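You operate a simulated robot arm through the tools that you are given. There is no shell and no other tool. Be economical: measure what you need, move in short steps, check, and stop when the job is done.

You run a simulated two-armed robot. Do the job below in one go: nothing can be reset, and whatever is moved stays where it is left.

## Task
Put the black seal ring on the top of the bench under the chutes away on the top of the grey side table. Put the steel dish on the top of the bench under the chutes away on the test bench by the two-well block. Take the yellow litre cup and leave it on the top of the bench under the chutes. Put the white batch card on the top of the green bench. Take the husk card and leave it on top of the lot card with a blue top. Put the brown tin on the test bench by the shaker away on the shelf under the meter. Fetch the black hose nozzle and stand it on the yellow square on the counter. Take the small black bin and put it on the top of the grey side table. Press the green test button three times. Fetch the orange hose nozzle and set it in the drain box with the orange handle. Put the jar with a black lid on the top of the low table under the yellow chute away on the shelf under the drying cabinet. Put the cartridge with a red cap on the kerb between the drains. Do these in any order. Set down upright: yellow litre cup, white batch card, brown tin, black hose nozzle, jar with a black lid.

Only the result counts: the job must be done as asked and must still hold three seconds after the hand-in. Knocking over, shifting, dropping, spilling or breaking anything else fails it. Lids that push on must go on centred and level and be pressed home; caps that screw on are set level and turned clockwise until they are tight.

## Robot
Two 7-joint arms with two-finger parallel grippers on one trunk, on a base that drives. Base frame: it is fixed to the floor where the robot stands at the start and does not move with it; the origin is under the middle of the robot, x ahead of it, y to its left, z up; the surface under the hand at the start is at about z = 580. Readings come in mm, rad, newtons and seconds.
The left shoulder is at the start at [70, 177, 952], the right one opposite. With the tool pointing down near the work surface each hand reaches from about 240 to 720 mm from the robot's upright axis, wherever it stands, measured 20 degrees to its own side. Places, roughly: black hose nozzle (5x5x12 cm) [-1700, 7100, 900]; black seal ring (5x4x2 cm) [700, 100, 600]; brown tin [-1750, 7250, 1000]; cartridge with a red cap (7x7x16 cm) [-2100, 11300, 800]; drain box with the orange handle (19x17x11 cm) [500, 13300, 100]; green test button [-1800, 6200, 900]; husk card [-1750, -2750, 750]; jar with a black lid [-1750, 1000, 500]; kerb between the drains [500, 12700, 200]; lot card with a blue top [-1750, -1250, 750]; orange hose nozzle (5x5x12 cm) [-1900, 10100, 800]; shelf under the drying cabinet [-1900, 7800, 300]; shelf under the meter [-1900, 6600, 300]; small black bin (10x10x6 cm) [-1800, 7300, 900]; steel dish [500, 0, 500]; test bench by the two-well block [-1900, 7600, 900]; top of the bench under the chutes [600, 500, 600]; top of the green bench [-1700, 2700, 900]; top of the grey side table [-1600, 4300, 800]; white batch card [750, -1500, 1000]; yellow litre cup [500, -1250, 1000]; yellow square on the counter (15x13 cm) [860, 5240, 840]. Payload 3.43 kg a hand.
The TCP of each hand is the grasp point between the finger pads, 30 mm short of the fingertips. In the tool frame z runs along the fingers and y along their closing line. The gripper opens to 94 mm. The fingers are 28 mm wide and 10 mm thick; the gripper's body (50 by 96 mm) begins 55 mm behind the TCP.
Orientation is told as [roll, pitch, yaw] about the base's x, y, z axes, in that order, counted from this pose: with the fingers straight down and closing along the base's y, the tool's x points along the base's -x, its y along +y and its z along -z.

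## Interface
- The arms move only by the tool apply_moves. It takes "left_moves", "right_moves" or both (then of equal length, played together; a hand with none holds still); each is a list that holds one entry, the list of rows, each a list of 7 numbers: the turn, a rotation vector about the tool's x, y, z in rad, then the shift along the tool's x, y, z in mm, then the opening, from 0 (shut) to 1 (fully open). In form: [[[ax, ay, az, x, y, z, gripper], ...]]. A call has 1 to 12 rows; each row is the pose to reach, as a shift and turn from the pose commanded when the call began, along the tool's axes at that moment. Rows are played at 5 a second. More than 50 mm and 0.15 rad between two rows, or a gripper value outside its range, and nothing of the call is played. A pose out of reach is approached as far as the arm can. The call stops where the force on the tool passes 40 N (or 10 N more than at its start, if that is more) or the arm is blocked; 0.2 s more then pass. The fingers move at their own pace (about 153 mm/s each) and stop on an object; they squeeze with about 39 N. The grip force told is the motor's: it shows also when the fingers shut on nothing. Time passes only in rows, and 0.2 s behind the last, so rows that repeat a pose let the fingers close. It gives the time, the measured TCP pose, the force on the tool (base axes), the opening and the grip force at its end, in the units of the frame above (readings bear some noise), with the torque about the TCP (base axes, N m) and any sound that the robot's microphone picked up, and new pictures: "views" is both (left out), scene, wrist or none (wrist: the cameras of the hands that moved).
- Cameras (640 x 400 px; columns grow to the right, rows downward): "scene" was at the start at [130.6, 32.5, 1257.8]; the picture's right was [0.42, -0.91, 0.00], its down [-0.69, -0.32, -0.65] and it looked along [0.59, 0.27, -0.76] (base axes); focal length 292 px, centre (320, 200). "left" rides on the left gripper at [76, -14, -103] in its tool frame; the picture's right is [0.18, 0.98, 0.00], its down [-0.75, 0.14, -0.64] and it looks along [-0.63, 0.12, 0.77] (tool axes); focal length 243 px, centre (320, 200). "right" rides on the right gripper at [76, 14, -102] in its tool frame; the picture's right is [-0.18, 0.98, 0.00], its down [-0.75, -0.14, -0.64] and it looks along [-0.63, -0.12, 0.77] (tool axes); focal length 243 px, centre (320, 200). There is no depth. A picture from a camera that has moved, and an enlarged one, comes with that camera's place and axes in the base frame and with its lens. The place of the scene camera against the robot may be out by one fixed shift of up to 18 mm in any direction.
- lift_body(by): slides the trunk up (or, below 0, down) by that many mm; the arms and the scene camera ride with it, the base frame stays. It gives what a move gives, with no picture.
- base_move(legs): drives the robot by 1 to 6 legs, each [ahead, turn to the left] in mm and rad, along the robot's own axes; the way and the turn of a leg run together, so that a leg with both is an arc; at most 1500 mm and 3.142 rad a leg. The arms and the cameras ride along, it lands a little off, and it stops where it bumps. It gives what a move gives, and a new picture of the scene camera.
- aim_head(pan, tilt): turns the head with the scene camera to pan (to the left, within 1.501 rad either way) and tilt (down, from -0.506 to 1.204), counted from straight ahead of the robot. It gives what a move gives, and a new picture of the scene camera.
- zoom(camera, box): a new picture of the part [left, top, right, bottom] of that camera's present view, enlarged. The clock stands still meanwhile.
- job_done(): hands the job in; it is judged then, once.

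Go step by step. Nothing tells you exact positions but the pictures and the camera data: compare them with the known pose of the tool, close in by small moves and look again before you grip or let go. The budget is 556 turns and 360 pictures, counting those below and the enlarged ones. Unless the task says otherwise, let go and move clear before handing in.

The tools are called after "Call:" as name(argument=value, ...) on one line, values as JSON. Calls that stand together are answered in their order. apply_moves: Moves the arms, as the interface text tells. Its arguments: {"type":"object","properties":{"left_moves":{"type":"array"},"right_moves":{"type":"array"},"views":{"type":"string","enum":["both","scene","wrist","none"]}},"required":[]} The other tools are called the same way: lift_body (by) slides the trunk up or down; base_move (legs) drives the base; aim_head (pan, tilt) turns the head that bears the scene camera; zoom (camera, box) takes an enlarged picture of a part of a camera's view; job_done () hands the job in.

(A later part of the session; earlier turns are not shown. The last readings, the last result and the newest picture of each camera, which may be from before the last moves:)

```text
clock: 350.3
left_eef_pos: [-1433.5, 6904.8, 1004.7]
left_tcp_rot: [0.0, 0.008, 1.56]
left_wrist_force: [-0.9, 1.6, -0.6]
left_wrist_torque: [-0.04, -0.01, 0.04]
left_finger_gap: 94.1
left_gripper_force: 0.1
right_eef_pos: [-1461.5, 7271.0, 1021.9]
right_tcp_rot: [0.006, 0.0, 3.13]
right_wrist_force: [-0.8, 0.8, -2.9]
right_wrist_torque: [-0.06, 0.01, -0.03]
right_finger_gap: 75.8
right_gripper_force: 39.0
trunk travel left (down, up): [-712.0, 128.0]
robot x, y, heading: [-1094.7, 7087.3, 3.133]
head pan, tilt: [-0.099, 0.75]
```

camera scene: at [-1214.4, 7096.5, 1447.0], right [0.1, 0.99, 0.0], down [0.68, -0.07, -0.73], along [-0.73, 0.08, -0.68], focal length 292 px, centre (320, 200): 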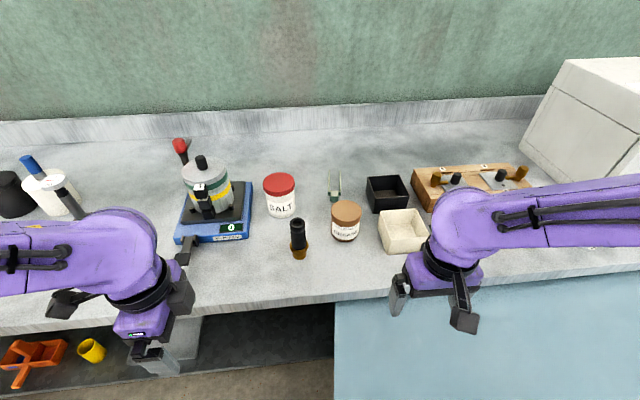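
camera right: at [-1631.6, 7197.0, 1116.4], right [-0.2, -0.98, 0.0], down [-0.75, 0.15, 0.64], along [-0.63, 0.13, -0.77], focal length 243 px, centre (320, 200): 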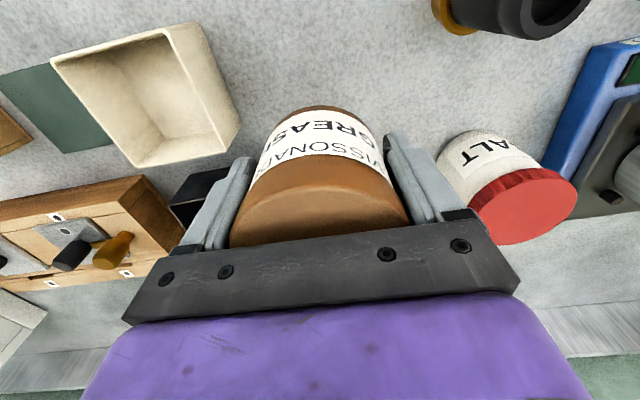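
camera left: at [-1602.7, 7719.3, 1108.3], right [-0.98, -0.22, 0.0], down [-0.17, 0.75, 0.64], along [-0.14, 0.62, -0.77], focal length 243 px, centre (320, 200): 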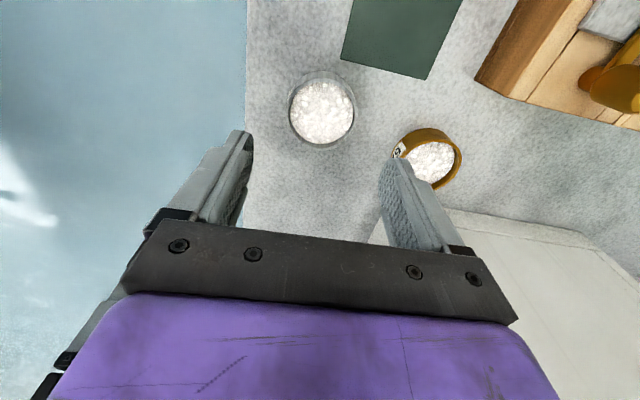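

Call:
base_move(legs=[[-350, 0], [0, 1.571], [600, 0], [0, -1.571]])

Call:
aim_head(pan=0, tilt=0.55)

```text
clock: 363.3
left_eef_pos: [-1083.7, 6277.7, 1004.8]
left_tcp_rot: [0.001, 0.0, 1.562]
left_wrist_force: [0.6, -0.6, 0.0]
left_wrist_torque: [0.04, 0.01, 0.01]
left_finger_gap: 93.9
left_gripper_force: 0.0
right_eef_pos: [-1111.4, 6644.0, 1021.2]
right_tcp_rot: [0.0, 0.001, 3.133]
right_wrist_force: [-0.3, -0.9, -2.7]
right_wrist_torque: [0.0, 0.01, -0.01]
right_finger_gap: 75.3
right_gripper_force: 39.0
trunk travel left (down, up): [-712.0, 128.0]
robot x, y, heading: [-740.3, 6466.6, 3.143]
head pan, tilt: [-0.099, 0.75]
camera scene: at [-863.4, 6475.7, 1447.0], right [0.1, 0.99, 0.0], down [0.68, -0.07, -0.73], along [-0.73, 0.07, -0.68], focal length 292 px, centre (320, 200)
```

scene: 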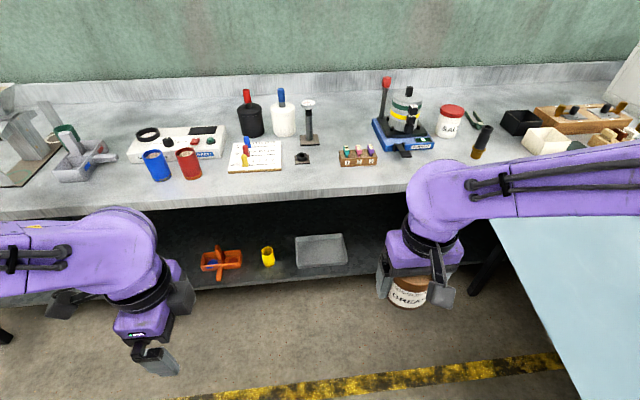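

```text
clock: 364.0
left_eef_pos: [-1083.8, 6280.1, 1004.3]
left_tcp_rot: [0.0, 0.002, 1.562]
left_wrist_force: [-0.9, -0.6, -0.1]
left_wrist_torque: [0.0, -0.01, 0.01]
left_finger_gap: 94.0
left_gripper_force: 0.0
right_eef_pos: [-1111.0, 6645.5, 1021.8]
right_tcp_rot: [0.0, 0.001, 3.133]
right_wrist_force: [-0.3, -0.4, -3.7]
right_wrist_torque: [0.01, -0.03, 0.01]
right_finger_gap: 75.6
right_gripper_force: 39.2
trunk travel left (down, up): [-712.0, 128.0]
robot x, y, heading: [-741.5, 6469.5, 3.147]
head pan, tilt: [0.0, 0.55]
camera scene: at [-870.7, 6467.6, 1464.3], right [0.0, 1.0, 0.0], down [0.52, 0.0, -0.85], along [-0.85, 0.0, -0.52], focal length 292 px, centre (320, 200)
```

scene: 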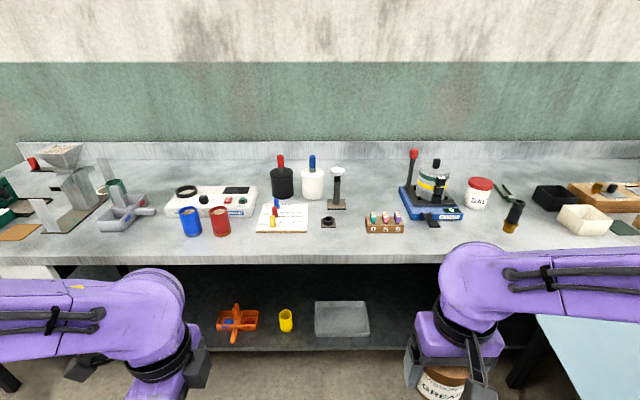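

Call:
base_move(legs=[[0, -0.66], [320, 0], [0, 0.655]])

Call:
lift_body(by=-470)

Call:
aim_head(pan=-0.15, tilt=0.6)

```text
clock: 369.7
left_eef_pos: [-1335.2, 6468.4, 1003.8]
left_tcp_rot: [-0.001, 0.002, 1.571]
left_wrist_force: [-0.3, -0.5, 0.3]
left_wrist_torque: [0.0, 0.0, 0.0]
left_finger_gap: 93.8
left_gripper_force: 0.0
right_eef_pos: [-1366.7, 6835.8, 1022.3]
right_tcp_rot: [0.0, -0.001, -3.14]
right_wrist_force: [0.0, -0.1, -2.1]
right_wrist_torque: [0.0, -0.03, -0.02]
right_finger_gap: 75.8
right_gripper_force: 38.8
trunk travel left (down, up): [-712.0, 128.0]
robot x, y, heading: [-995.4, 6661.2, -3.134]
head pan, tilt: [0.0, 0.55]
camera scene: at [-1124.0, 6660.1, 1464.4], right [-0.01, 1.0, 0.0], down [0.52, 0.0, -0.85], along [-0.85, -0.01, -0.52], focal length 292 px, centre (320, 200)
```

scene: 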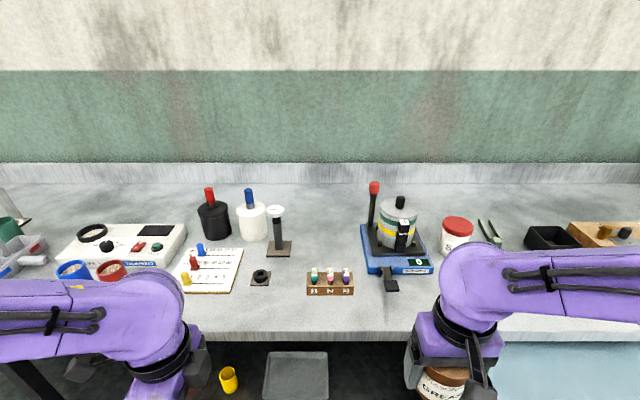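

```text
refused: -470 is not a number from -400 to 400
```

```text
clock: 370.4
left_eef_pos: [-1335.2, 6468.0, 1003.3]
left_tcp_rot: [0.0, 0.002, 1.57]
left_wrist_force: [-0.9, 0.0, 0.1]
left_wrist_torque: [-0.01, -0.04, 0.02]
left_finger_gap: 94.1
left_gripper_force: 0.0
right_eef_pos: [-1366.3, 6836.0, 1021.5]
right_tcp_rot: [0.0, 0.0, -3.139]
right_wrist_force: [-0.6, -0.1, -3.7]
right_wrist_torque: [0.03, 0.0, 0.0]
right_finger_gap: 75.8
right_gripper_force: 39.2
trunk travel left (down, up): [-712.0, 128.0]
robot x, y, heading: [-991.3, 6660.3, -3.135]
head pan, tilt: [-0.15, 0.6]
camera scene: at [-1121.6, 6672.8, 1459.9], right [0.14, 0.99, 0.0], down [0.56, -0.08, -0.82], along [-0.82, 0.12, -0.57], focal length 292 px, centre (320, 200)
```

scene: 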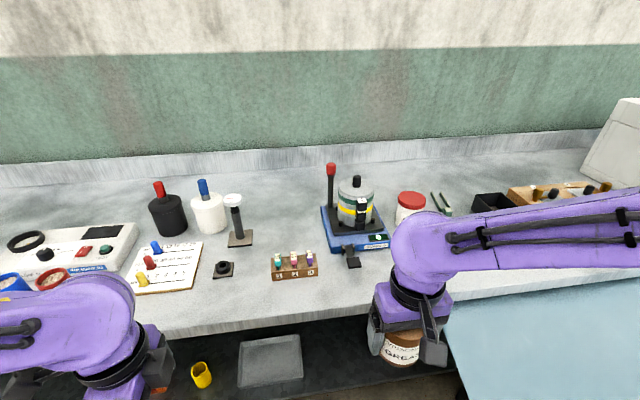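

Call:
lift_body(by=-400)

Call:
lift_body(by=-70)

Call:
aim_head(pan=-0.1, tilt=0.7)

```text
clock: 374.2
left_eef_pos: [-1335.6, 6468.9, 604.3]
left_tcp_rot: [0.001, 0.002, 1.57]
left_wrist_force: [0.8, 0.3, 0.1]
left_wrist_torque: [-0.05, 0.01, 0.0]
left_finger_gap: 93.9
left_gripper_force: 0.0
right_eef_pos: [-1367.2, 6835.9, 621.5]
right_tcp_rot: [0.0, 0.001, -3.138]
right_wrist_force: [-1.6, 0.1, -2.0]
right_wrist_torque: [-0.03, 0.02, -0.03]
right_finger_gap: 75.5
right_gripper_force: 38.6
trunk travel left (down, up): [-312.0, 528.0]
robot x, y, heading: [-996.2, 6658.8, -3.129]
head pan, tilt: [-0.15, 0.6]
```

```text
clock: 375.3
left_eef_pos: [-1335.4, 6468.4, 534.4]
left_tcp_rot: [0.0, 0.004, 1.571]
left_wrist_force: [0.0, -0.7, 0.6]
left_wrist_torque: [0.01, -0.03, -0.01]
left_finger_gap: 94.4
left_gripper_force: 0.1
right_eef_pos: [-1365.8, 6835.0, 552.4]
right_tcp_rot: [0.001, 0.001, -3.14]
right_wrist_force: [0.6, -0.3, -2.6]
right_wrist_torque: [0.01, -0.06, 0.0]
right_finger_gap: 75.7
right_gripper_force: 39.0
trunk travel left (down, up): [-242.0, 598.0]
robot x, y, heading: [-993.4, 6664.8, -3.133]
head pan, tilt: [-0.15, 0.6]
```

```text
clock: 375.9
left_eef_pos: [-1335.0, 6470.0, 534.1]
left_tcp_rot: [-0.001, 0.003, 1.571]
left_wrist_force: [0.0, -0.5, 0.2]
left_wrist_torque: [0.0, 0.01, 0.03]
left_finger_gap: 93.9
left_gripper_force: 0.0
right_eef_pos: [-1366.8, 6835.1, 551.7]
right_tcp_rot: [0.0, 0.001, -3.139]
right_wrist_force: [0.0, 0.3, -2.6]
right_wrist_torque: [0.02, -0.01, 0.01]
right_finger_gap: 75.4
right_gripper_force: 39.0
trunk travel left (down, up): [-242.0, 598.0]
robot x, y, heading: [-994.0, 6661.4, -3.134]
head pan, tilt: [-0.099, 0.7]
camera scene: at [-1118.6, 6668.3, 981.3], right [0.09, 1.0, 0.0], down [0.64, -0.06, -0.77], along [-0.76, 0.07, -0.64], focal length 292 px, centre (320, 200)
```

scene: 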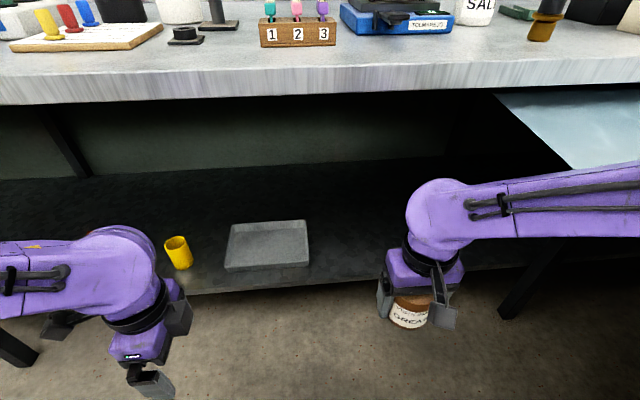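

The shelf spot to the right of the grey tray is free. I'll lower the hand first, then drive in.

Call:
apply_moves(right_moves=[[[0, 0, 0, 0, 0, 45, 0.4], [0, 0, 0, 0, 0, 90, 0.4], [0, 0, 0, 0, 0, 135, 0.4], [0, 0, 0, 0, 0, 172, 0.4], [0, 0, 0, 0, 0, 172, 0.4]]], views="scene")

```text
clock: 377.1
left_eef_pos: [-1334.6, 6469.8, 534.4]
left_tcp_rot: [0.0, 0.001, 1.57]
left_wrist_force: [0.3, -0.7, -0.9]
left_wrist_torque: [-0.02, -0.02, 0.01]
left_finger_gap: 94.1
left_gripper_force: 0.0
right_eef_pos: [-1366.6, 6834.3, 378.6]
right_tcp_rot: [0.0, 0.0, -3.141]
right_wrist_force: [-0.5, -0.6, -3.2]
right_wrist_torque: [-0.02, -0.02, 0.0]
right_finger_gap: 75.3
right_gripper_force: 38.8
trunk travel left (down, up): [-242.0, 598.0]
robot x, y, heading: [-992.6, 6663.1, -3.132]
head pan, tilt: [-0.099, 0.7]
camera scene: at [-1118.6, 6668.3, 981.2], right [0.09, 1.0, 0.0], down [0.64, -0.06, -0.76], along [-0.76, 0.07, -0.64], focal length 292 px, centre (320, 200)
```

scene: 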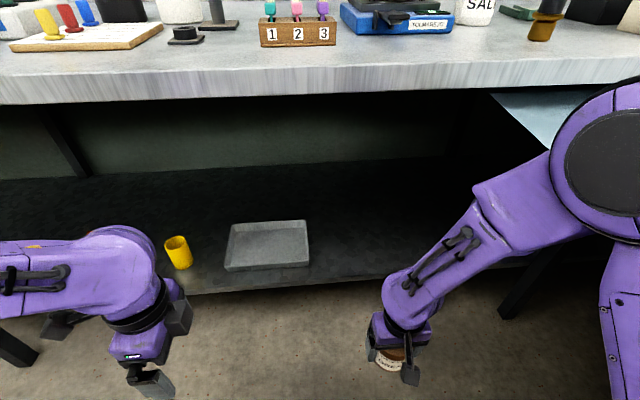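

Call:
apply_moves(right_moves=[[[0, 0, 0, -45, 0, 0, 0.4], [0, 0, 0, -90, 0, 0, 0.4], [0, 0, 0, -135, 0, 0, 0.4], [0, 0, 0, -180, 0, 0, 0.4], [0, 0, 0, -225, 0, 0, 0.4], [0, 0, 0, -270, 0, 0, 0.4], [0, 0, 0, -270, 0, 0, 0.4]]], views="both")

```text
clock: 378.8
left_eef_pos: [-1335.2, 6469.2, 533.8]
left_tcp_rot: [-0.001, 0.002, 1.57]
left_wrist_force: [0.3, 0.3, -0.7]
left_wrist_torque: [-0.04, -0.01, -0.01]
left_finger_gap: 93.9
left_gripper_force: 0.0
right_eef_pos: [-1636.5, 6837.8, 379.7]
right_tcp_rot: [-0.001, 0.0, -3.14]
right_wrist_force: [0.1, -0.9, -3.2]
right_wrist_torque: [-0.01, -0.05, 0.0]
right_finger_gap: 75.6
right_gripper_force: 39.5
trunk travel left (down, up): [-242.0, 598.0]
robot x, y, heading: [-995.5, 6661.1, -3.136]
head pan, tilt: [-0.099, 0.7]
camera scene: at [-1118.8, 6668.3, 981.2], right [0.09, 1.0, 0.0], down [0.64, -0.06, -0.76], along [-0.76, 0.07, -0.64], focal length 292 px, centre (320, 200)
camera right: at [-1558.8, 6822.8, 482.4], right [-0.18, -0.98, 0.0], down [-0.76, 0.14, 0.64], along [-0.63, 0.12, -0.77], focal length 243 px, centre (320, 200)
```

scene: 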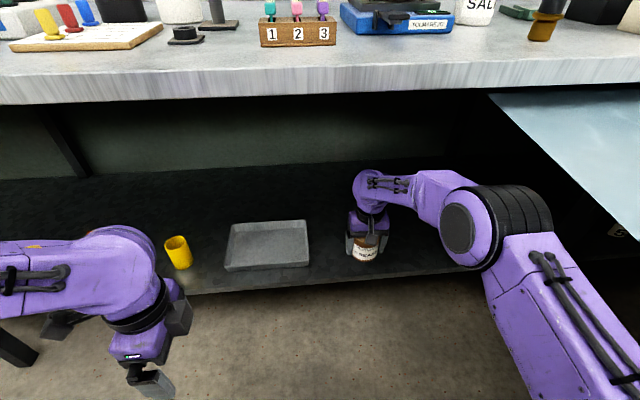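
right: 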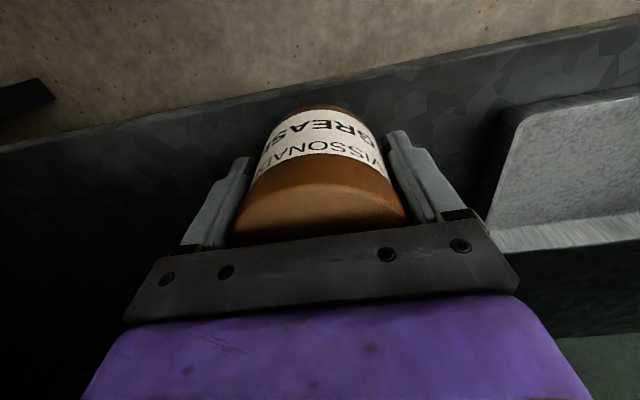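

Call:
base_move(legs=[[75, 0]])

Call:
apply_moves(right_moves=[[[0, 0, 0, 0, 0, 10, 0.4], [0, 0, 0, 0, 0, 20, 0.4], [0, 0, 0, 0, 0, 28, 0.4], [0, 0, 0, 0, 0, 28, 0.4]]], views="wrist")

```text
clock: 379.8
left_eef_pos: [-1411.8, 6468.6, 534.6]
left_tcp_rot: [0.001, 0.001, 1.57]
left_wrist_force: [-0.1, 0.0, -0.6]
left_wrist_torque: [0.02, 0.01, 0.0]
left_finger_gap: 93.8
left_gripper_force: 0.1
right_eef_pos: [-1710.7, 6836.4, 379.1]
right_tcp_rot: [0.001, 0.002, -3.14]
right_wrist_force: [0.4, -0.4, -3.2]
right_wrist_torque: [0.02, 0.0, -0.01]
right_finger_gap: 75.3
right_gripper_force: 39.0
trunk travel left (down, up): [-242.0, 598.0]
robot x, y, heading: [-1070.4, 6663.9, -3.132]
head pan, tilt: [-0.099, 0.7]
camera scene: at [-1194.7, 6667.8, 981.1], right [0.09, 1.0, 0.0], down [0.64, -0.06, -0.76], along [-0.76, 0.07, -0.65], focal length 292 px, centre (320, 200)
```

scene: 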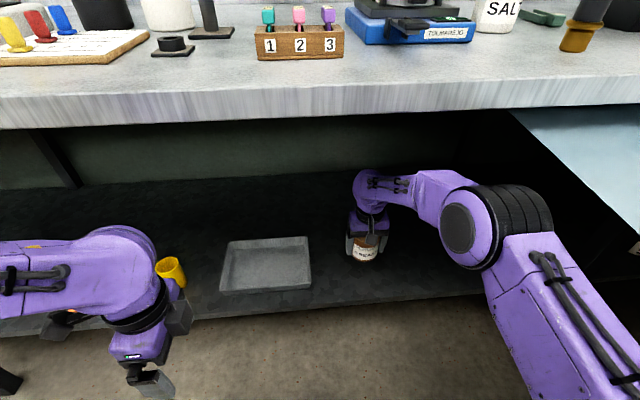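

```text
clock: 380.8
left_eef_pos: [-1410.0, 6468.9, 534.3]
left_tcp_rot: [-0.001, 0.003, 1.569]
left_wrist_force: [-1.0, 0.2, -0.6]
left_wrist_torque: [-0.03, 0.03, -0.01]
left_finger_gap: 93.9
left_gripper_force: 0.0
right_eef_pos: [-1710.2, 6835.5, 351.6]
right_tcp_rot: [0.0, 0.001, -3.141]
right_wrist_force: [0.2, -0.4, -3.2]
right_wrist_torque: [-0.01, 0.04, 0.01]
right_finger_gap: 75.8
right_gripper_force: 39.6
trunk travel left (down, up): [-242.0, 598.0]
robot x, y, heading: [-1071.3, 6657.2, -3.137]
head pan, tilt: [-0.099, 0.7]
camera right: at [-1634.7, 6822.8, 454.6], right [-0.18, -0.98, 0.0], down [-0.75, 0.14, 0.64], along [-0.63, 0.12, -0.77], focal length 243 px, centre (320, 200)
```

right: 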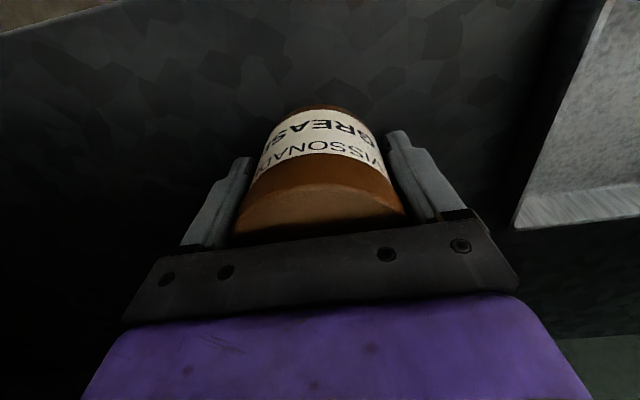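

Now in small steps down until I feel the shelf.

Call:
apply_moves(right_moves=[[[0, 0, 0, 0, 0, 4, 0.4], [0, 0, 0, 0, 0, 8, 0.4], [0, 0, 0, 0, 0, 8, 0.4]]], views="none")

Call:
apply_moves(right_moves=[[[0, 0, 0, 0, 0, 3, 0.4], [0, 0, 0, 0, 0, 5, 0.4], [0, 0, 0, 0, 0, 5, 0.4]]], views="none")

```text
clock: 381.6
left_eef_pos: [-1410.4, 6469.1, 533.1]
left_tcp_rot: [-0.001, 0.0, 1.571]
left_wrist_force: [0.5, -0.3, 0.0]
left_wrist_torque: [-0.02, -0.03, 0.02]
left_finger_gap: 94.1
left_gripper_force: 0.1
right_eef_pos: [-1711.2, 6837.0, 345.0]
right_tcp_rot: [-0.001, 0.003, -3.14]
right_wrist_force: [-0.2, -0.1, -3.1]
right_wrist_torque: [-0.02, 0.01, 0.04]
right_finger_gap: 75.6
right_gripper_force: 38.6
trunk travel left (down, up): [-242.0, 598.0]
robot x, y, heading: [-1071.4, 6662.6, -3.13]
head pan, tilt: [-0.099, 0.7]
```

```text
clock: 382.4
left_eef_pos: [-1411.4, 6468.7, 533.4]
left_tcp_rot: [-0.001, 0.0, 1.571]
left_wrist_force: [-0.8, 0.5, -0.1]
left_wrist_torque: [0.0, -0.01, -0.04]
left_finger_gap: 93.9
left_gripper_force: 0.0
right_eef_pos: [-1711.2, 6836.6, 339.0]
right_tcp_rot: [-0.001, -0.002, -3.139]
right_wrist_force: [-0.8, 0.3, -3.3]
right_wrist_torque: [0.0, 0.0, -0.01]
right_finger_gap: 75.4
right_gripper_force: 38.8
trunk travel left (down, up): [-242.0, 598.0]
robot x, y, heading: [-1067.8, 6662.6, -3.133]
head pan, tilt: [-0.099, 0.7]
```

Call:
apply_moves(right_moves=[[[0, 0, 0, 0, 0, 4, 0.4], [0, 0, 0, 0, 0, 4, 0.4]]], views="none")

```text
clock: 383.0
left_eef_pos: [-1410.7, 6468.1, 534.2]
left_tcp_rot: [-0.002, 0.0, 1.571]
left_wrist_force: [0.2, 0.1, -0.1]
left_wrist_torque: [-0.04, 0.01, -0.01]
left_finger_gap: 94.1
left_gripper_force: 0.1
right_eef_pos: [-1710.8, 6835.3, 335.4]
right_tcp_rot: [0.001, 0.002, -3.141]
right_wrist_force: [-0.4, -0.4, -3.3]
right_wrist_torque: [0.03, 0.01, 0.01]
right_finger_gap: 75.8
right_gripper_force: 39.5
trunk travel left (down, up): [-242.0, 598.0]
robot x, y, heading: [-1070.2, 6659.7, -3.134]
head pan, tilt: [-0.099, 0.7]
```

Call:
apply_moves(right_moves=[[[0, 0, 0, 0, 0, 4, 0.4], [0, 0, 0, 0, 0, 4, 0.4]]], views="none")

```text
clock: 383.6
left_eef_pos: [-1412.8, 6468.2, 533.4]
left_tcp_rot: [0.0, 0.002, 1.571]
left_wrist_force: [-1.0, -0.6, -0.3]
left_wrist_torque: [-0.01, -0.01, -0.03]
left_finger_gap: 94.1
left_gripper_force: 0.0
right_eef_pos: [-1710.0, 6836.5, 332.4]
right_tcp_rot: [-0.001, 0.001, -3.139]
right_wrist_force: [0.2, -0.1, -3.6]
right_wrist_torque: [-0.01, -0.01, -0.02]
right_finger_gap: 75.7
right_gripper_force: 38.9
trunk travel left (down, up): [-242.0, 598.0]
robot x, y, heading: [-1070.2, 6662.2, -3.129]
head pan, tilt: [-0.099, 0.7]
```

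Call:
apply_moves(right_moves=[[[0, 0, 0, 0, 0, 3, 0.4], [0, 0, 0, 0, 0, 6, 0.4], [0, 0, 0, 0, 0, 6, 0.4]]], views="none")

```text
clock: 384.4
left_eef_pos: [-1410.7, 6469.2, 534.3]
left_tcp_rot: [-0.003, 0.002, 1.57]
left_wrist_force: [0.7, -0.9, 0.8]
left_wrist_torque: [-0.04, -0.02, -0.05]
left_finger_gap: 93.7
left_gripper_force: 0.1
right_eef_pos: [-1709.4, 6835.0, 325.5]
right_tcp_rot: [-0.001, 0.003, -3.137]
right_wrist_force: [0.4, -0.4, -2.6]
right_wrist_torque: [-0.01, 0.0, 0.02]
right_finger_gap: 75.5
right_gripper_force: 38.9
trunk travel left (down, up): [-242.0, 598.0]
robot x, y, heading: [-1073.5, 6664.2, -3.134]
head pan, tilt: [-0.099, 0.7]
```

Call:
apply_moves(right_moves=[[[0, 0, 0, 0, 0, 3, 0.4], [0, 0, 0, 0, 0, 6, 0.4], [0, 0, 0, 0, 0, 6, 0.4]]], views="none")

```text
clock: 385.2
left_eef_pos: [-1410.6, 6469.5, 534.4]
left_tcp_rot: [-0.002, 0.001, 1.57]
left_wrist_force: [-0.5, 0.2, 0.6]
left_wrist_torque: [0.0, 0.03, -0.04]
left_finger_gap: 93.9
left_gripper_force: 0.1
right_eef_pos: [-1710.2, 6836.6, 319.8]
right_tcp_rot: [0.001, -0.001, -3.14]
right_wrist_force: [-0.5, -0.4, -3.7]
right_wrist_torque: [-0.03, 0.01, 0.0]
right_finger_gap: 75.4
right_gripper_force: 38.9
trunk travel left (down, up): [-242.0, 598.0]
robot x, y, heading: [-1072.0, 6659.9, -3.136]
head pan, tilt: [-0.099, 0.7]
```

Call:
apply_moves(right_moves=[[[0, 0, 0, 0, 0, 3, 0.4], [0, 0, 0, 0, 0, 6, 0.4], [0, 0, 0, 0, 0, 6, 0.4]]], views="none")

Call:
zoom(camera="scene", box=[210, 160, 430, 310])

```text
clock: 386.0
left_eef_pos: [-1411.1, 6469.6, 534.4]
left_tcp_rot: [-0.002, 0.002, 1.57]
left_wrist_force: [0.5, -1.2, 0.3]
left_wrist_torque: [0.04, 0.0, -0.01]
left_finger_gap: 94.2
left_gripper_force: 0.0
right_eef_pos: [-1711.6, 6836.0, 313.0]
right_tcp_rot: [0.001, 0.002, -3.138]
right_wrist_force: [0.1, 0.3, -3.2]
right_wrist_torque: [0.0, -0.04, 0.02]
right_finger_gap: 75.7
right_gripper_force: 38.9
trunk travel left (down, up): [-242.0, 598.0]
robot x, y, heading: [-1073.2, 6658.8, -3.134]
head pan, tilt: [-0.099, 0.7]
```

```text
2.67 times, centred on (320, 235) of scene
camera zoom: at [-1194.2, 6667.8, 981.2], right [0.09, 1.0, 0.0], down [0.64, -0.06, -0.76], along [-0.76, 0.07, -0.64], focal length 778 px, centre (320, 107)
```

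zoom: 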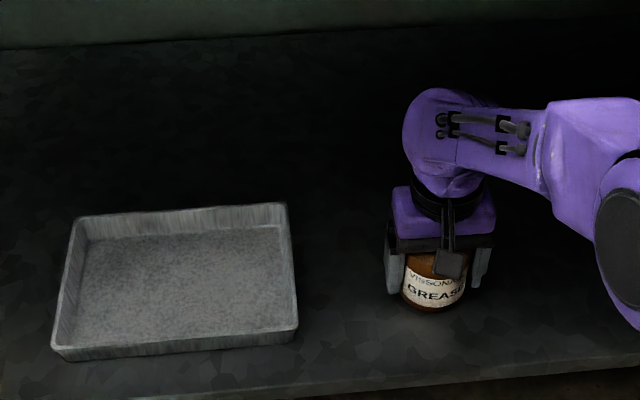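

Call:
apply_moves(right_moves=[[[0, 0, 0, 0, 0, 3, 0.4], [0, 0, 0, 0, 0, 6, 0.4], [0, 0, 0, 0, 0, 9, 0.4], [0, 0, 0, 0, 0, 9, 0.4]]], views="none")

```text
clock: 387.0
left_eef_pos: [-1408.6, 6468.8, 535.6]
left_tcp_rot: [0.003, 0.0, 1.571]
left_wrist_force: [-0.4, 0.3, 0.4]
left_wrist_torque: [-0.02, -0.03, 0.01]
left_finger_gap: 94.2
left_gripper_force: 0.1
right_eef_pos: [-1711.0, 6837.0, 308.5]
right_tcp_rot: [-0.001, -0.007, -3.142]
right_wrist_force: [0.0, 1.8, 22.0]
right_wrist_torque: [-0.16, -0.39, -0.05]
right_finger_gap: 75.5
right_gripper_force: 39.2
trunk travel left (down, up): [-242.0, 598.0]
robot x, y, heading: [-1069.9, 6659.0, -3.136]
head pan, tilt: [-0.099, 0.7]
```

Call:
apply_moves(right_moves=[[[0, 0, 0, 0, 0, -3, 0.4], [0, 0, 0, 0, 0, -4, 0.95], [0, 0, 0, 0, 0, -4, 1], [0, 0, 0, 0, 0, -4, 1], [0, 0, 0, 0, 0, -45, 1], [0, 0, 0, 0, 0, -90, 1], [0, 0, 0, 45, 0, -100, 1], [0, 0, 0, 90, 0, -100, 1], [0, 0, 0, 135, 0, -100, 1], [0, 0, 0, 180, 0, -100, 1], [0, 0, 0, 225, 0, -100, 1]]], views="scene")

```text
clock: 389.4
left_eef_pos: [-1411.4, 6468.9, 533.8]
left_tcp_rot: [0.0, 0.002, 1.571]
left_wrist_force: [1.0, -0.8, -0.6]
left_wrist_torque: [0.01, 0.0, -0.01]
left_finger_gap: 94.0
left_gripper_force: 0.0
right_eef_pos: [-1484.5, 6835.2, 403.2]
right_tcp_rot: [-0.002, 0.001, -3.141]
right_wrist_force: [-0.5, 0.5, 0.1]
right_wrist_torque: [-0.02, -0.02, -0.01]
right_finger_gap: 93.9
right_gripper_force: 0.1
trunk travel left (down, up): [-242.0, 598.0]
robot x, y, heading: [-1072.6, 6663.3, -3.132]
head pan, tilt: [-0.099, 0.7]
camera scene: at [-1193.7, 6667.7, 981.3], right [0.09, 1.0, 0.0], down [0.64, -0.06, -0.77], along [-0.76, 0.07, -0.64], focal length 292 px, centre (320, 200)
```

scene: 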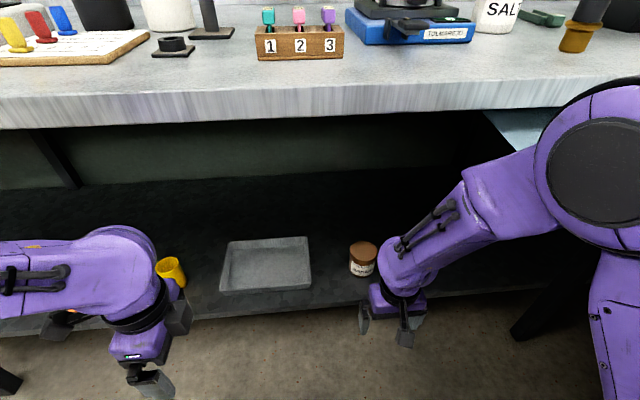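

The tin stands on the shelf. I'll back out, raise the trunk again and go to the meter's green button.

Call:
base_move(legs=[[-280, 0]])

Call:
lift_body(by=400)

Call:
lift_body(by=100)

Call:
base_move(legs=[[0, 1.561], [365, 0], [0, -1.571], [280, 0]])

```text
clock: 391.3
left_eef_pos: [-1133.9, 6469.9, 534.8]
left_tcp_rot: [-0.001, 0.002, 1.577]
left_wrist_force: [0.1, 0.2, 0.2]
left_wrist_torque: [0.02, 0.0, -0.04]
left_finger_gap: 93.8
left_gripper_force: 0.0
right_eef_pos: [-1209.6, 6836.3, 402.6]
right_tcp_rot: [0.001, 0.001, -3.136]
right_wrist_force: [0.5, 0.3, -0.5]
right_wrist_torque: [0.01, 0.01, 0.01]
right_finger_gap: 93.9
right_gripper_force: 0.1
trunk travel left (down, up): [-242.0, 598.0]
robot x, y, heading: [-796.6, 6659.8, -3.132]
head pan, tilt: [-0.099, 0.7]
camera scene: at [-916.8, 6669.7, 981.3], right [0.09, 1.0, 0.0], down [0.64, -0.06, -0.77], along [-0.76, 0.07, -0.64], focal length 292 px, centre (320, 200)
```

scene: 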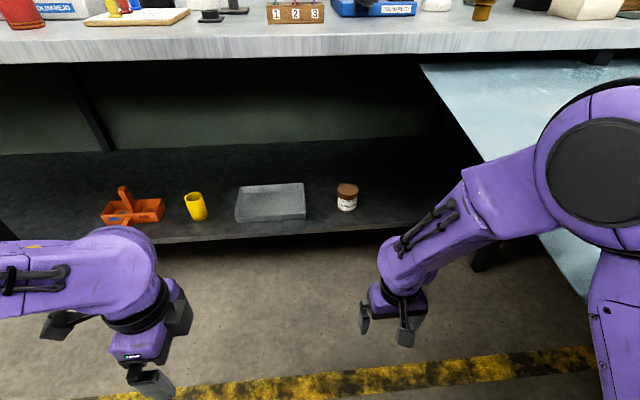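

```text
clock: 395.2
left_eef_pos: [-1132.1, 6469.8, 934.0]
left_tcp_rot: [0.0, 0.001, 1.576]
left_wrist_force: [0.1, 0.2, 0.0]
left_wrist_torque: [-0.02, 0.01, -0.02]
left_finger_gap: 93.9
left_gripper_force: 0.2
right_eef_pos: [-1208.5, 6835.9, 802.8]
right_tcp_rot: [0.0, 0.001, -3.136]
right_wrist_force: [-0.4, -0.5, -0.4]
right_wrist_torque: [0.02, -0.01, -0.01]
right_finger_gap: 93.9
right_gripper_force: 0.0
trunk travel left (down, up): [-642.0, 198.0]
robot x, y, heading: [-791.8, 6665.7, -3.123]
head pan, tilt: [-0.099, 0.7]
```

```text
clock: 396.5
left_eef_pos: [-1133.7, 6469.8, 1034.7]
left_tcp_rot: [0.0, 0.002, 1.575]
left_wrist_force: [0.7, -0.5, -0.5]
left_wrist_torque: [-0.02, 0.0, 0.01]
left_finger_gap: 94.2
left_gripper_force: 0.1
right_eef_pos: [-1210.8, 6835.9, 902.1]
right_tcp_rot: [0.0, 0.0, -3.136]
right_wrist_force: [0.0, -0.4, 0.0]
right_wrist_torque: [0.01, 0.03, -0.01]
right_finger_gap: 93.9
right_gripper_force: 0.0
trunk travel left (down, up): [-742.0, 98.0]
robot x, y, heading: [-794.0, 6663.2, -3.131]
head pan, tilt: [-0.099, 0.7]
```

```text
clock: 408.0
left_eef_pos: [-1411.2, 6114.0, 1035.3]
left_tcp_rot: [0.0, 0.002, 1.568]
left_wrist_force: [0.0, 0.7, -0.2]
left_wrist_torque: [0.01, 0.01, 0.0]
left_finger_gap: 94.0
left_gripper_force: 0.0
right_eef_pos: [-1484.4, 6481.3, 903.3]
right_tcp_rot: [0.0, 0.002, 3.138]
right_wrist_force: [0.3, 0.3, -0.9]
right_wrist_torque: [0.0, -0.02, 0.0]
right_finger_gap: 94.2
right_gripper_force: 0.2
trunk travel left (down, up): [-742.0, 98.0]
robot x, y, heading: [-1068.4, 6303.5, -3.134]
head pan, tilt: [-0.099, 0.7]
camera scene: at [-1192.5, 6312.5, 1481.4], right [0.1, 1.0, 0.0], down [0.64, -0.06, -0.77], along [-0.76, 0.07, -0.64], focal length 292 px, centre (320, 200)
```

scene: 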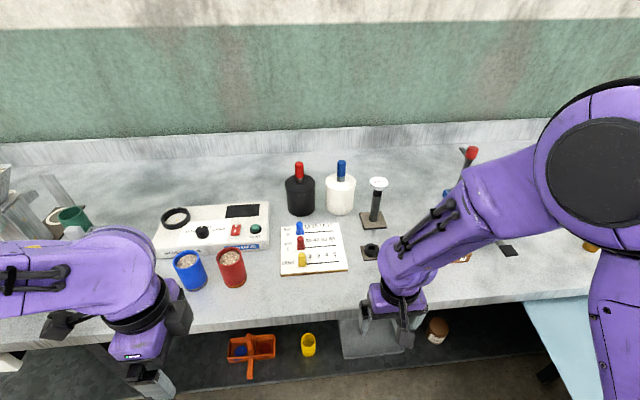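

Call:
zoom(camera="scene", box=[150, 180, 290, 290])

```text
3.64 times, centred on (220, 235) of scene
camera zoom: at [-1192.5, 6312.5, 1481.4], right [0.1, 1.0, 0.0], down [0.64, -0.06, -0.77], along [-0.76, 0.07, -0.64], focal length 1060 px, centre (684, 73)
```

zoom: 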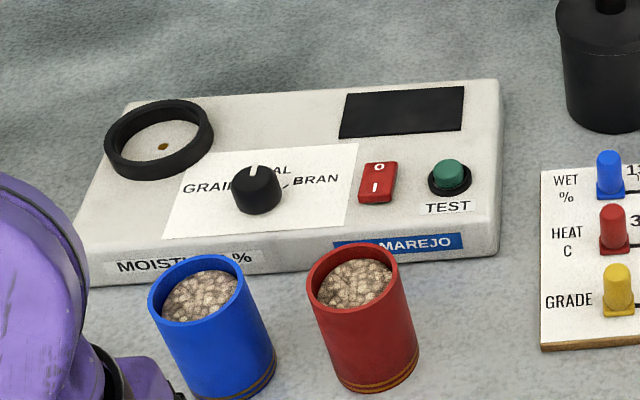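

Call:
apply_moves(left_moves=[[[0, 0, 0, -10, 45, 0, 0.5], [0, 0, 0, -20, 90, 0, 0.2], [0, 0, 0, -30, 135, 0, 0], [0, 0, 0, -40, 180, 0, 0], [0, 0, 0, -50, 225, 0, 0], [0, 0, 0, -60, 270, 0, 0], [0, 0, 0, -70, 310, 0, 0], [0, 0, 0, -73, 328, 0, 0], [0, 0, 0, -73, 328, 0, 0]]], views="both")

```text
clock: 410.0
left_eef_pos: [-1738.4, 6190.8, 1033.2]
left_tcp_rot: [-0.002, 0.002, 1.565]
left_wrist_force: [0.6, 0.5, 0.7]
left_wrist_torque: [0.01, -0.01, -0.01]
left_finger_gap: 0.1
left_gripper_force: 33.1
right_eef_pos: [-1483.3, 6481.4, 903.8]
right_tcp_rot: [0.0, 0.0, 3.14]
right_wrist_force: [-0.7, 0.0, -0.5]
right_wrist_torque: [0.01, -0.01, 0.02]
right_finger_gap: 93.8
right_gripper_force: 0.0
trunk travel left (down, up): [-742.0, 98.0]
robot x, y, heading: [-1071.8, 6306.4, -3.134]
head pan, tilt: [-0.099, 0.7]
camera scene: at [-1193.0, 6312.4, 1481.3], right [0.1, 1.0, 0.0], down [0.64, -0.06, -0.77], along [-0.76, 0.07, -0.64], focal length 292 px, centre (320, 200)
camera left: at [-1723.2, 6113.4, 1135.1], right [-0.98, -0.18, 0.0], down [-0.14, 0.76, 0.64], along [-0.11, 0.63, -0.77], focal length 243 px, centre (320, 200)
```

scene: 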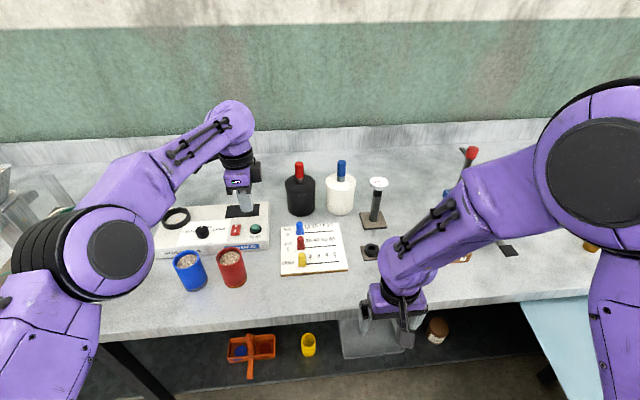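
left: 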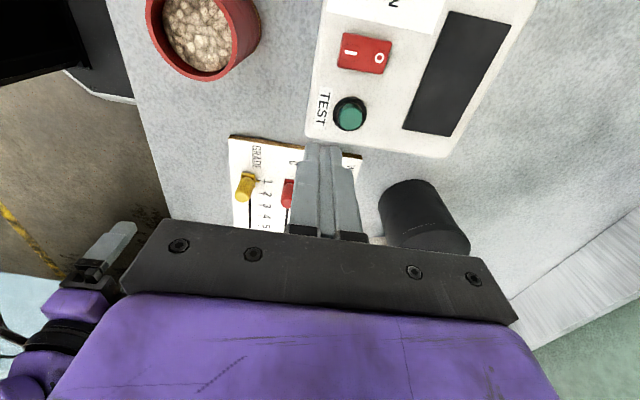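

Call:
apply_moves(left_moves=[[[0, 0, 0, -1, 27, 0, 0], [0, 0, 0, -1, 27, 35, 0], [0, 0, 0, -1, 27, 68, 0], [0, 0, 0, -1, 27, 68, 0]]], views="wrist")

Call:
zoom(camera="scene", box=[190, 150, 310, 270])

```text
clock: 411.0
left_eef_pos: [-1753.2, 6180.2, 965.6]
left_tcp_rot: [-0.001, 0.001, 1.569]
left_wrist_force: [-0.1, -0.5, 0.4]
left_wrist_torque: [0.03, -0.02, 0.0]
left_finger_gap: 0.0
left_gripper_force: 33.5
left hand out of reach, approached as far as the arm can: row 1, 2, 3, 4
right_eef_pos: [-1483.9, 6481.5, 903.9]
right_tcp_rot: [-0.001, 0.002, 3.138]
right_wrist_force: [0.3, -0.4, 0.2]
right_wrist_torque: [0.01, 0.04, -0.02]
right_finger_gap: 93.9
right_gripper_force: 0.0
trunk travel left (down, up): [-742.0, 98.0]
robot x, y, heading: [-1069.7, 6303.5, -3.134]
head pan, tilt: [-0.099, 0.7]
camera left: at [-1738.1, 6104.5, 1067.7], right [-0.98, -0.18, 0.0], down [-0.14, 0.75, 0.64], along [-0.12, 0.63, -0.77], focal length 243 px, centre (320, 200)
```

left: 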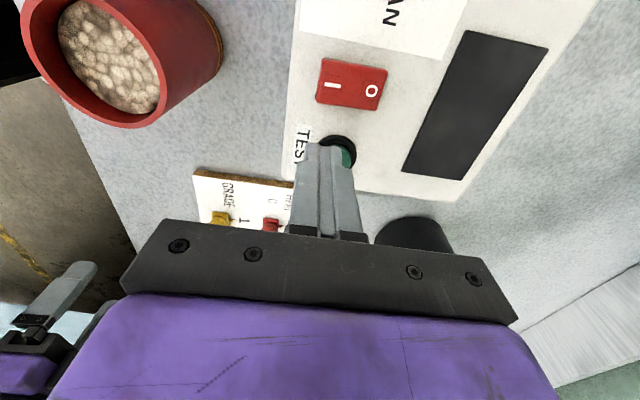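

```text
3.33 times, centred on (250, 210) of scene
camera zoom: at [-1193.2, 6312.5, 1481.3], right [0.1, 1.0, 0.0], down [0.64, -0.06, -0.77], along [-0.76, 0.07, -0.64], focal length 972 px, centre (553, 167)
```

zoom: 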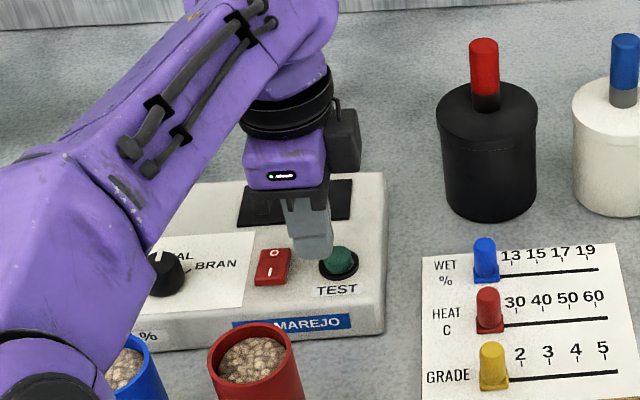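

I'm at the edge of reach, so I'll pull back a little and then move the base closer.

Call:
apply_moves(left_moves=[[[0, 0, 0, 0, -30, -10, 0], [0, 0, 0, 0, -60, -30, 0], [0, 0, 0, 0, -90, -40, 0], [0, 0, 0, 0, -90, -40, 0]]], views="none")

```text
clock: 412.0
left_eef_pos: [-1660.1, 6181.2, 1006.4]
left_tcp_rot: [0.001, 0.001, 1.568]
left_wrist_force: [-0.6, -0.3, 0.5]
left_wrist_torque: [-0.02, 0.0, -0.04]
left_finger_gap: 0.1
left_gripper_force: 33.3
right_eef_pos: [-1484.6, 6480.9, 903.6]
right_tcp_rot: [0.001, 0.001, 3.138]
right_wrist_force: [-0.5, 0.0, -0.2]
right_wrist_torque: [-0.03, -0.01, -0.02]
right_finger_gap: 94.0
right_gripper_force: 0.1
trunk travel left (down, up): [-742.0, 98.0]
robot x, y, heading: [-1068.3, 6306.0, -3.14]
head pan, tilt: [-0.099, 0.7]
```

Call:
apply_moves(right_moves=[[[0, 0, 0, 20, -10, -40, 1], [0, 0, 0, 40, -20, -80, 1], [0, 0, 0, 60, -30, -110, 1]]], views="none")

Call:
base_move(legs=[[110, 0]])

```text
clock: 412.8
left_eef_pos: [-1660.5, 6186.6, 1007.7]
left_tcp_rot: [0.0, 0.004, 1.566]
left_wrist_force: [-0.3, -0.6, 0.3]
left_wrist_torque: [-0.02, 0.04, 0.04]
left_finger_gap: 0.1
left_gripper_force: 33.5
right_eef_pos: [-1424.9, 6512.5, 1013.2]
right_tcp_rot: [0.002, 0.0, 3.138]
right_wrist_force: [-0.6, 1.5, -0.3]
right_wrist_torque: [-0.06, 0.01, 0.0]
right_finger_gap: 93.9
right_gripper_force: 0.1
trunk travel left (down, up): [-742.0, 98.0]
robot x, y, heading: [-1068.5, 6306.0, -3.138]
head pan, tilt: [-0.099, 0.7]
```

```text
clock: 414.0
left_eef_pos: [-1769.4, 6184.4, 1007.4]
left_tcp_rot: [0.001, 0.0, 1.565]
left_wrist_force: [-0.4, 0.4, -0.6]
left_wrist_torque: [-0.03, -0.01, 0.0]
left_finger_gap: 0.2
left_gripper_force: 33.0
right_eef_pos: [-1531.7, 6510.0, 1013.3]
right_tcp_rot: [-0.001, 0.001, 3.136]
right_wrist_force: [0.1, 0.4, 0.1]
right_wrist_torque: [-0.01, 0.0, -0.04]
right_finger_gap: 93.8
right_gripper_force: 0.1
trunk travel left (down, up): [-742.0, 98.0]
robot x, y, heading: [-1177.8, 6305.1, -3.139]
head pan, tilt: [-0.099, 0.7]
camera scene: at [-1301.0, 6313.7, 1481.4], right [0.1, 1.0, 0.0], down [0.64, -0.06, -0.77], along [-0.76, 0.07, -0.64], focal length 292 px, centre (320, 200)
```

scene: 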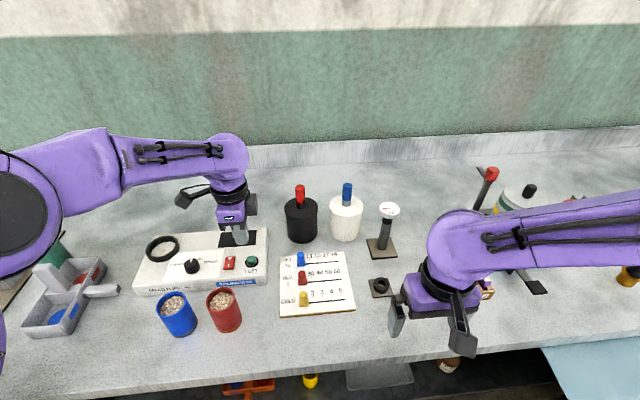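

Call:
apply_moves(left_moves=[[[0, 0, 0, -2, -2, 20, 0], [0, 0, 0, -2, -2, 45, 0], [0, 0, 0, -2, -2, 45, 0]]], views="wrist")

Call:
zoom(camera="scene", box=[190, 180, 310, 290])

```text
clock: 414.8
left_eef_pos: [-1766.6, 6184.0, 962.6]
left_tcp_rot: [0.0, 0.001, 1.566]
left_wrist_force: [-0.5, -0.1, 0.5]
left_wrist_torque: [0.0, -0.02, -0.01]
left_finger_gap: 0.0
left_gripper_force: 32.8
right_eef_pos: [-1532.4, 6508.4, 1012.8]
right_tcp_rot: [0.0, -0.001, 3.137]
right_wrist_force: [0.4, -0.4, -1.0]
right_wrist_torque: [0.0, 0.0, -0.01]
right_finger_gap: 94.0
right_gripper_force: 0.2
trunk travel left (down, up): [-742.0, 98.0]
robot x, y, heading: [-1178.6, 6303.9, -3.137]
head pan, tilt: [-0.099, 0.7]
camera left: at [-1752.0, 6108.1, 1063.9], right [-0.98, -0.18, 0.0], down [-0.14, 0.76, 0.64], along [-0.11, 0.63, -0.77], focal length 243 px, centre (320, 200)
```

left: 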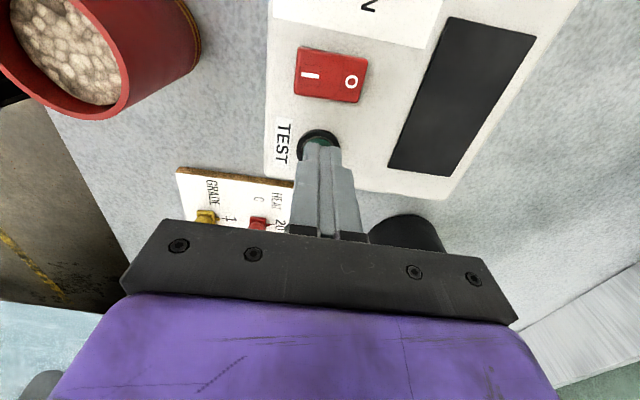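

```text
3.64 times, centred on (250, 235) of scene
camera zoom: at [-1301.8, 6312.4, 1481.3], right [0.1, 1.0, 0.0], down [0.64, -0.06, -0.76], along [-0.76, 0.07, -0.64], focal length 1060 px, centre (574, 73)
```

zoom: 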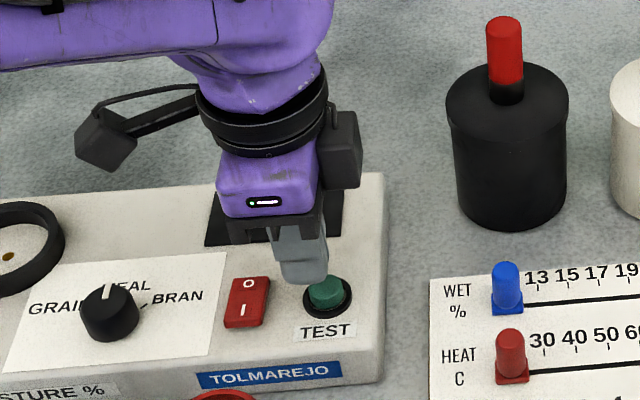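

Call:
apply_moves(left_moves=[[[0, 0, 0, -5, 0, 6, 0], [0, 0, 0, -5, 0, 12, 0], [0, 0, 0, -5, 0, 16, 0], [0, 0, 0, -5, 0, 20, 0], [0, 0, 0, -5, 0, 24, 0]]], views="none")

```text
clock: 416.0
left_eef_pos: [-1766.3, 6191.0, 940.8]
left_tcp_rot: [0.007, 0.001, 1.566]
left_wrist_force: [-1.6, -1.6, 19.7]
left_wrist_torque: [0.0, 0.06, -0.1]
left_finger_gap: 0.1
left_gripper_force: 33.0
right_eef_pos: [-1530.9, 6510.7, 1015.8]
right_tcp_rot: [-0.001, -0.001, 3.138]
right_wrist_force: [-0.3, 0.7, 0.3]
right_wrist_torque: [0.04, 0.02, -0.05]
right_finger_gap: 93.7
right_gripper_force: 0.1
trunk travel left (down, up): [-742.0, 98.0]
robot x, y, heading: [-1176.6, 6303.7, -3.139]
head pan, tilt: [-0.099, 0.7]
heard: click
```

One click heard. I'll release fully and press two more times.

Call:
apply_moves(left_moves=[[[0, 0, 0, 0, 0, -10, 0], [0, 0, 0, 0, 0, -20, 0], [0, 0, 0, 0, 0, -20, 0]]], views="none")

Call:
apply_moves(left_moves=[[[0, 0, 0, 0, 0, 8, 0], [0, 0, 0, 0, 0, 12, 0], [0, 0, 0, 0, 0, 16, 0], [0, 0, 0, 0, 0, 20, 0]]], views="none")

```text
clock: 416.8
left_eef_pos: [-1767.2, 6190.0, 956.5]
left_tcp_rot: [-0.001, 0.001, 1.565]
left_wrist_force: [-0.7, 0.3, -0.5]
left_wrist_torque: [0.01, -0.03, 0.02]
left_finger_gap: 0.0
left_gripper_force: 33.7
right_eef_pos: [-1533.3, 6510.4, 1013.2]
right_tcp_rot: [0.002, -0.001, 3.136]
right_wrist_force: [-0.1, -0.3, 0.5]
right_wrist_torque: [0.01, 0.04, -0.03]
right_finger_gap: 94.0
right_gripper_force: 0.0
trunk travel left (down, up): [-742.0, 98.0]
robot x, y, heading: [-1178.6, 6305.7, -3.137]
head pan, tilt: [-0.099, 0.7]
```

```text
clock: 417.8
left_eef_pos: [-1765.8, 6189.1, 941.7]
left_tcp_rot: [0.007, 0.003, 1.565]
left_wrist_force: [-1.1, -2.5, 19.2]
left_wrist_torque: [0.01, 0.01, -0.03]
left_finger_gap: 0.0
left_gripper_force: 33.0
right_eef_pos: [-1530.1, 6510.1, 1014.9]
right_tcp_rot: [-0.001, -0.002, 3.138]
right_wrist_force: [0.7, 0.4, 0.2]
right_wrist_torque: [0.02, -0.01, 0.03]
right_finger_gap: 93.8
right_gripper_force: 0.0
trunk travel left (down, up): [-742.0, 98.0]
robot x, y, heading: [-1173.4, 6304.5, -3.142]
head pan, tilt: [-0.099, 0.7]
heard: click
```

Call:
apply_moves(left_moves=[[[0, 0, 0, 0, 0, -10, 0], [0, 0, 0, 0, 0, -20, 0], [0, 0, 0, 0, 0, -20, 0]]], views="none")

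Call:
apply_moves(left_moves=[[[0, 0, 0, 0, 0, 8, 0], [0, 0, 0, 0, 0, 12, 0], [0, 0, 0, 0, 0, 16, 0], [0, 0, 0, 0, 0, 20, 0]]], views="none")

```text
clock: 418.6
left_eef_pos: [-1767.8, 6190.2, 958.8]
left_tcp_rot: [-0.001, 0.003, 1.566]
left_wrist_force: [-0.2, -0.8, 0.4]
left_wrist_torque: [-0.02, 0.02, -0.03]
left_finger_gap: 0.0
left_gripper_force: 33.2
right_eef_pos: [-1531.4, 6509.9, 1012.6]
right_tcp_rot: [0.001, -0.001, 3.137]
right_wrist_force: [-1.1, 0.1, 0.0]
right_wrist_torque: [-0.01, 0.01, 0.02]
right_finger_gap: 94.0
right_gripper_force: 0.1
trunk travel left (down, up): [-742.0, 98.0]
robot x, y, heading: [-1172.5, 6306.8, -3.141]
head pan, tilt: [-0.099, 0.7]
```

```text
clock: 419.6
left_eef_pos: [-1766.4, 6190.5, 942.0]
left_tcp_rot: [0.007, 0.002, 1.565]
left_wrist_force: [-3.7, -0.2, 18.9]
left_wrist_torque: [0.05, 0.1, -0.06]
left_finger_gap: 0.0
left_gripper_force: 33.0
right_eef_pos: [-1530.5, 6509.0, 1014.6]
right_tcp_rot: [-0.001, -0.002, 3.137]
right_wrist_force: [-0.1, -0.2, 1.3]
right_wrist_torque: [-0.01, 0.0, -0.02]
right_finger_gap: 93.8
right_gripper_force: 0.1
trunk travel left (down, up): [-742.0, 98.0]
robot x, y, heading: [-1178.0, 6303.7, -3.141]
head pan, tilt: [-0.099, 0.7]
heard: click
```

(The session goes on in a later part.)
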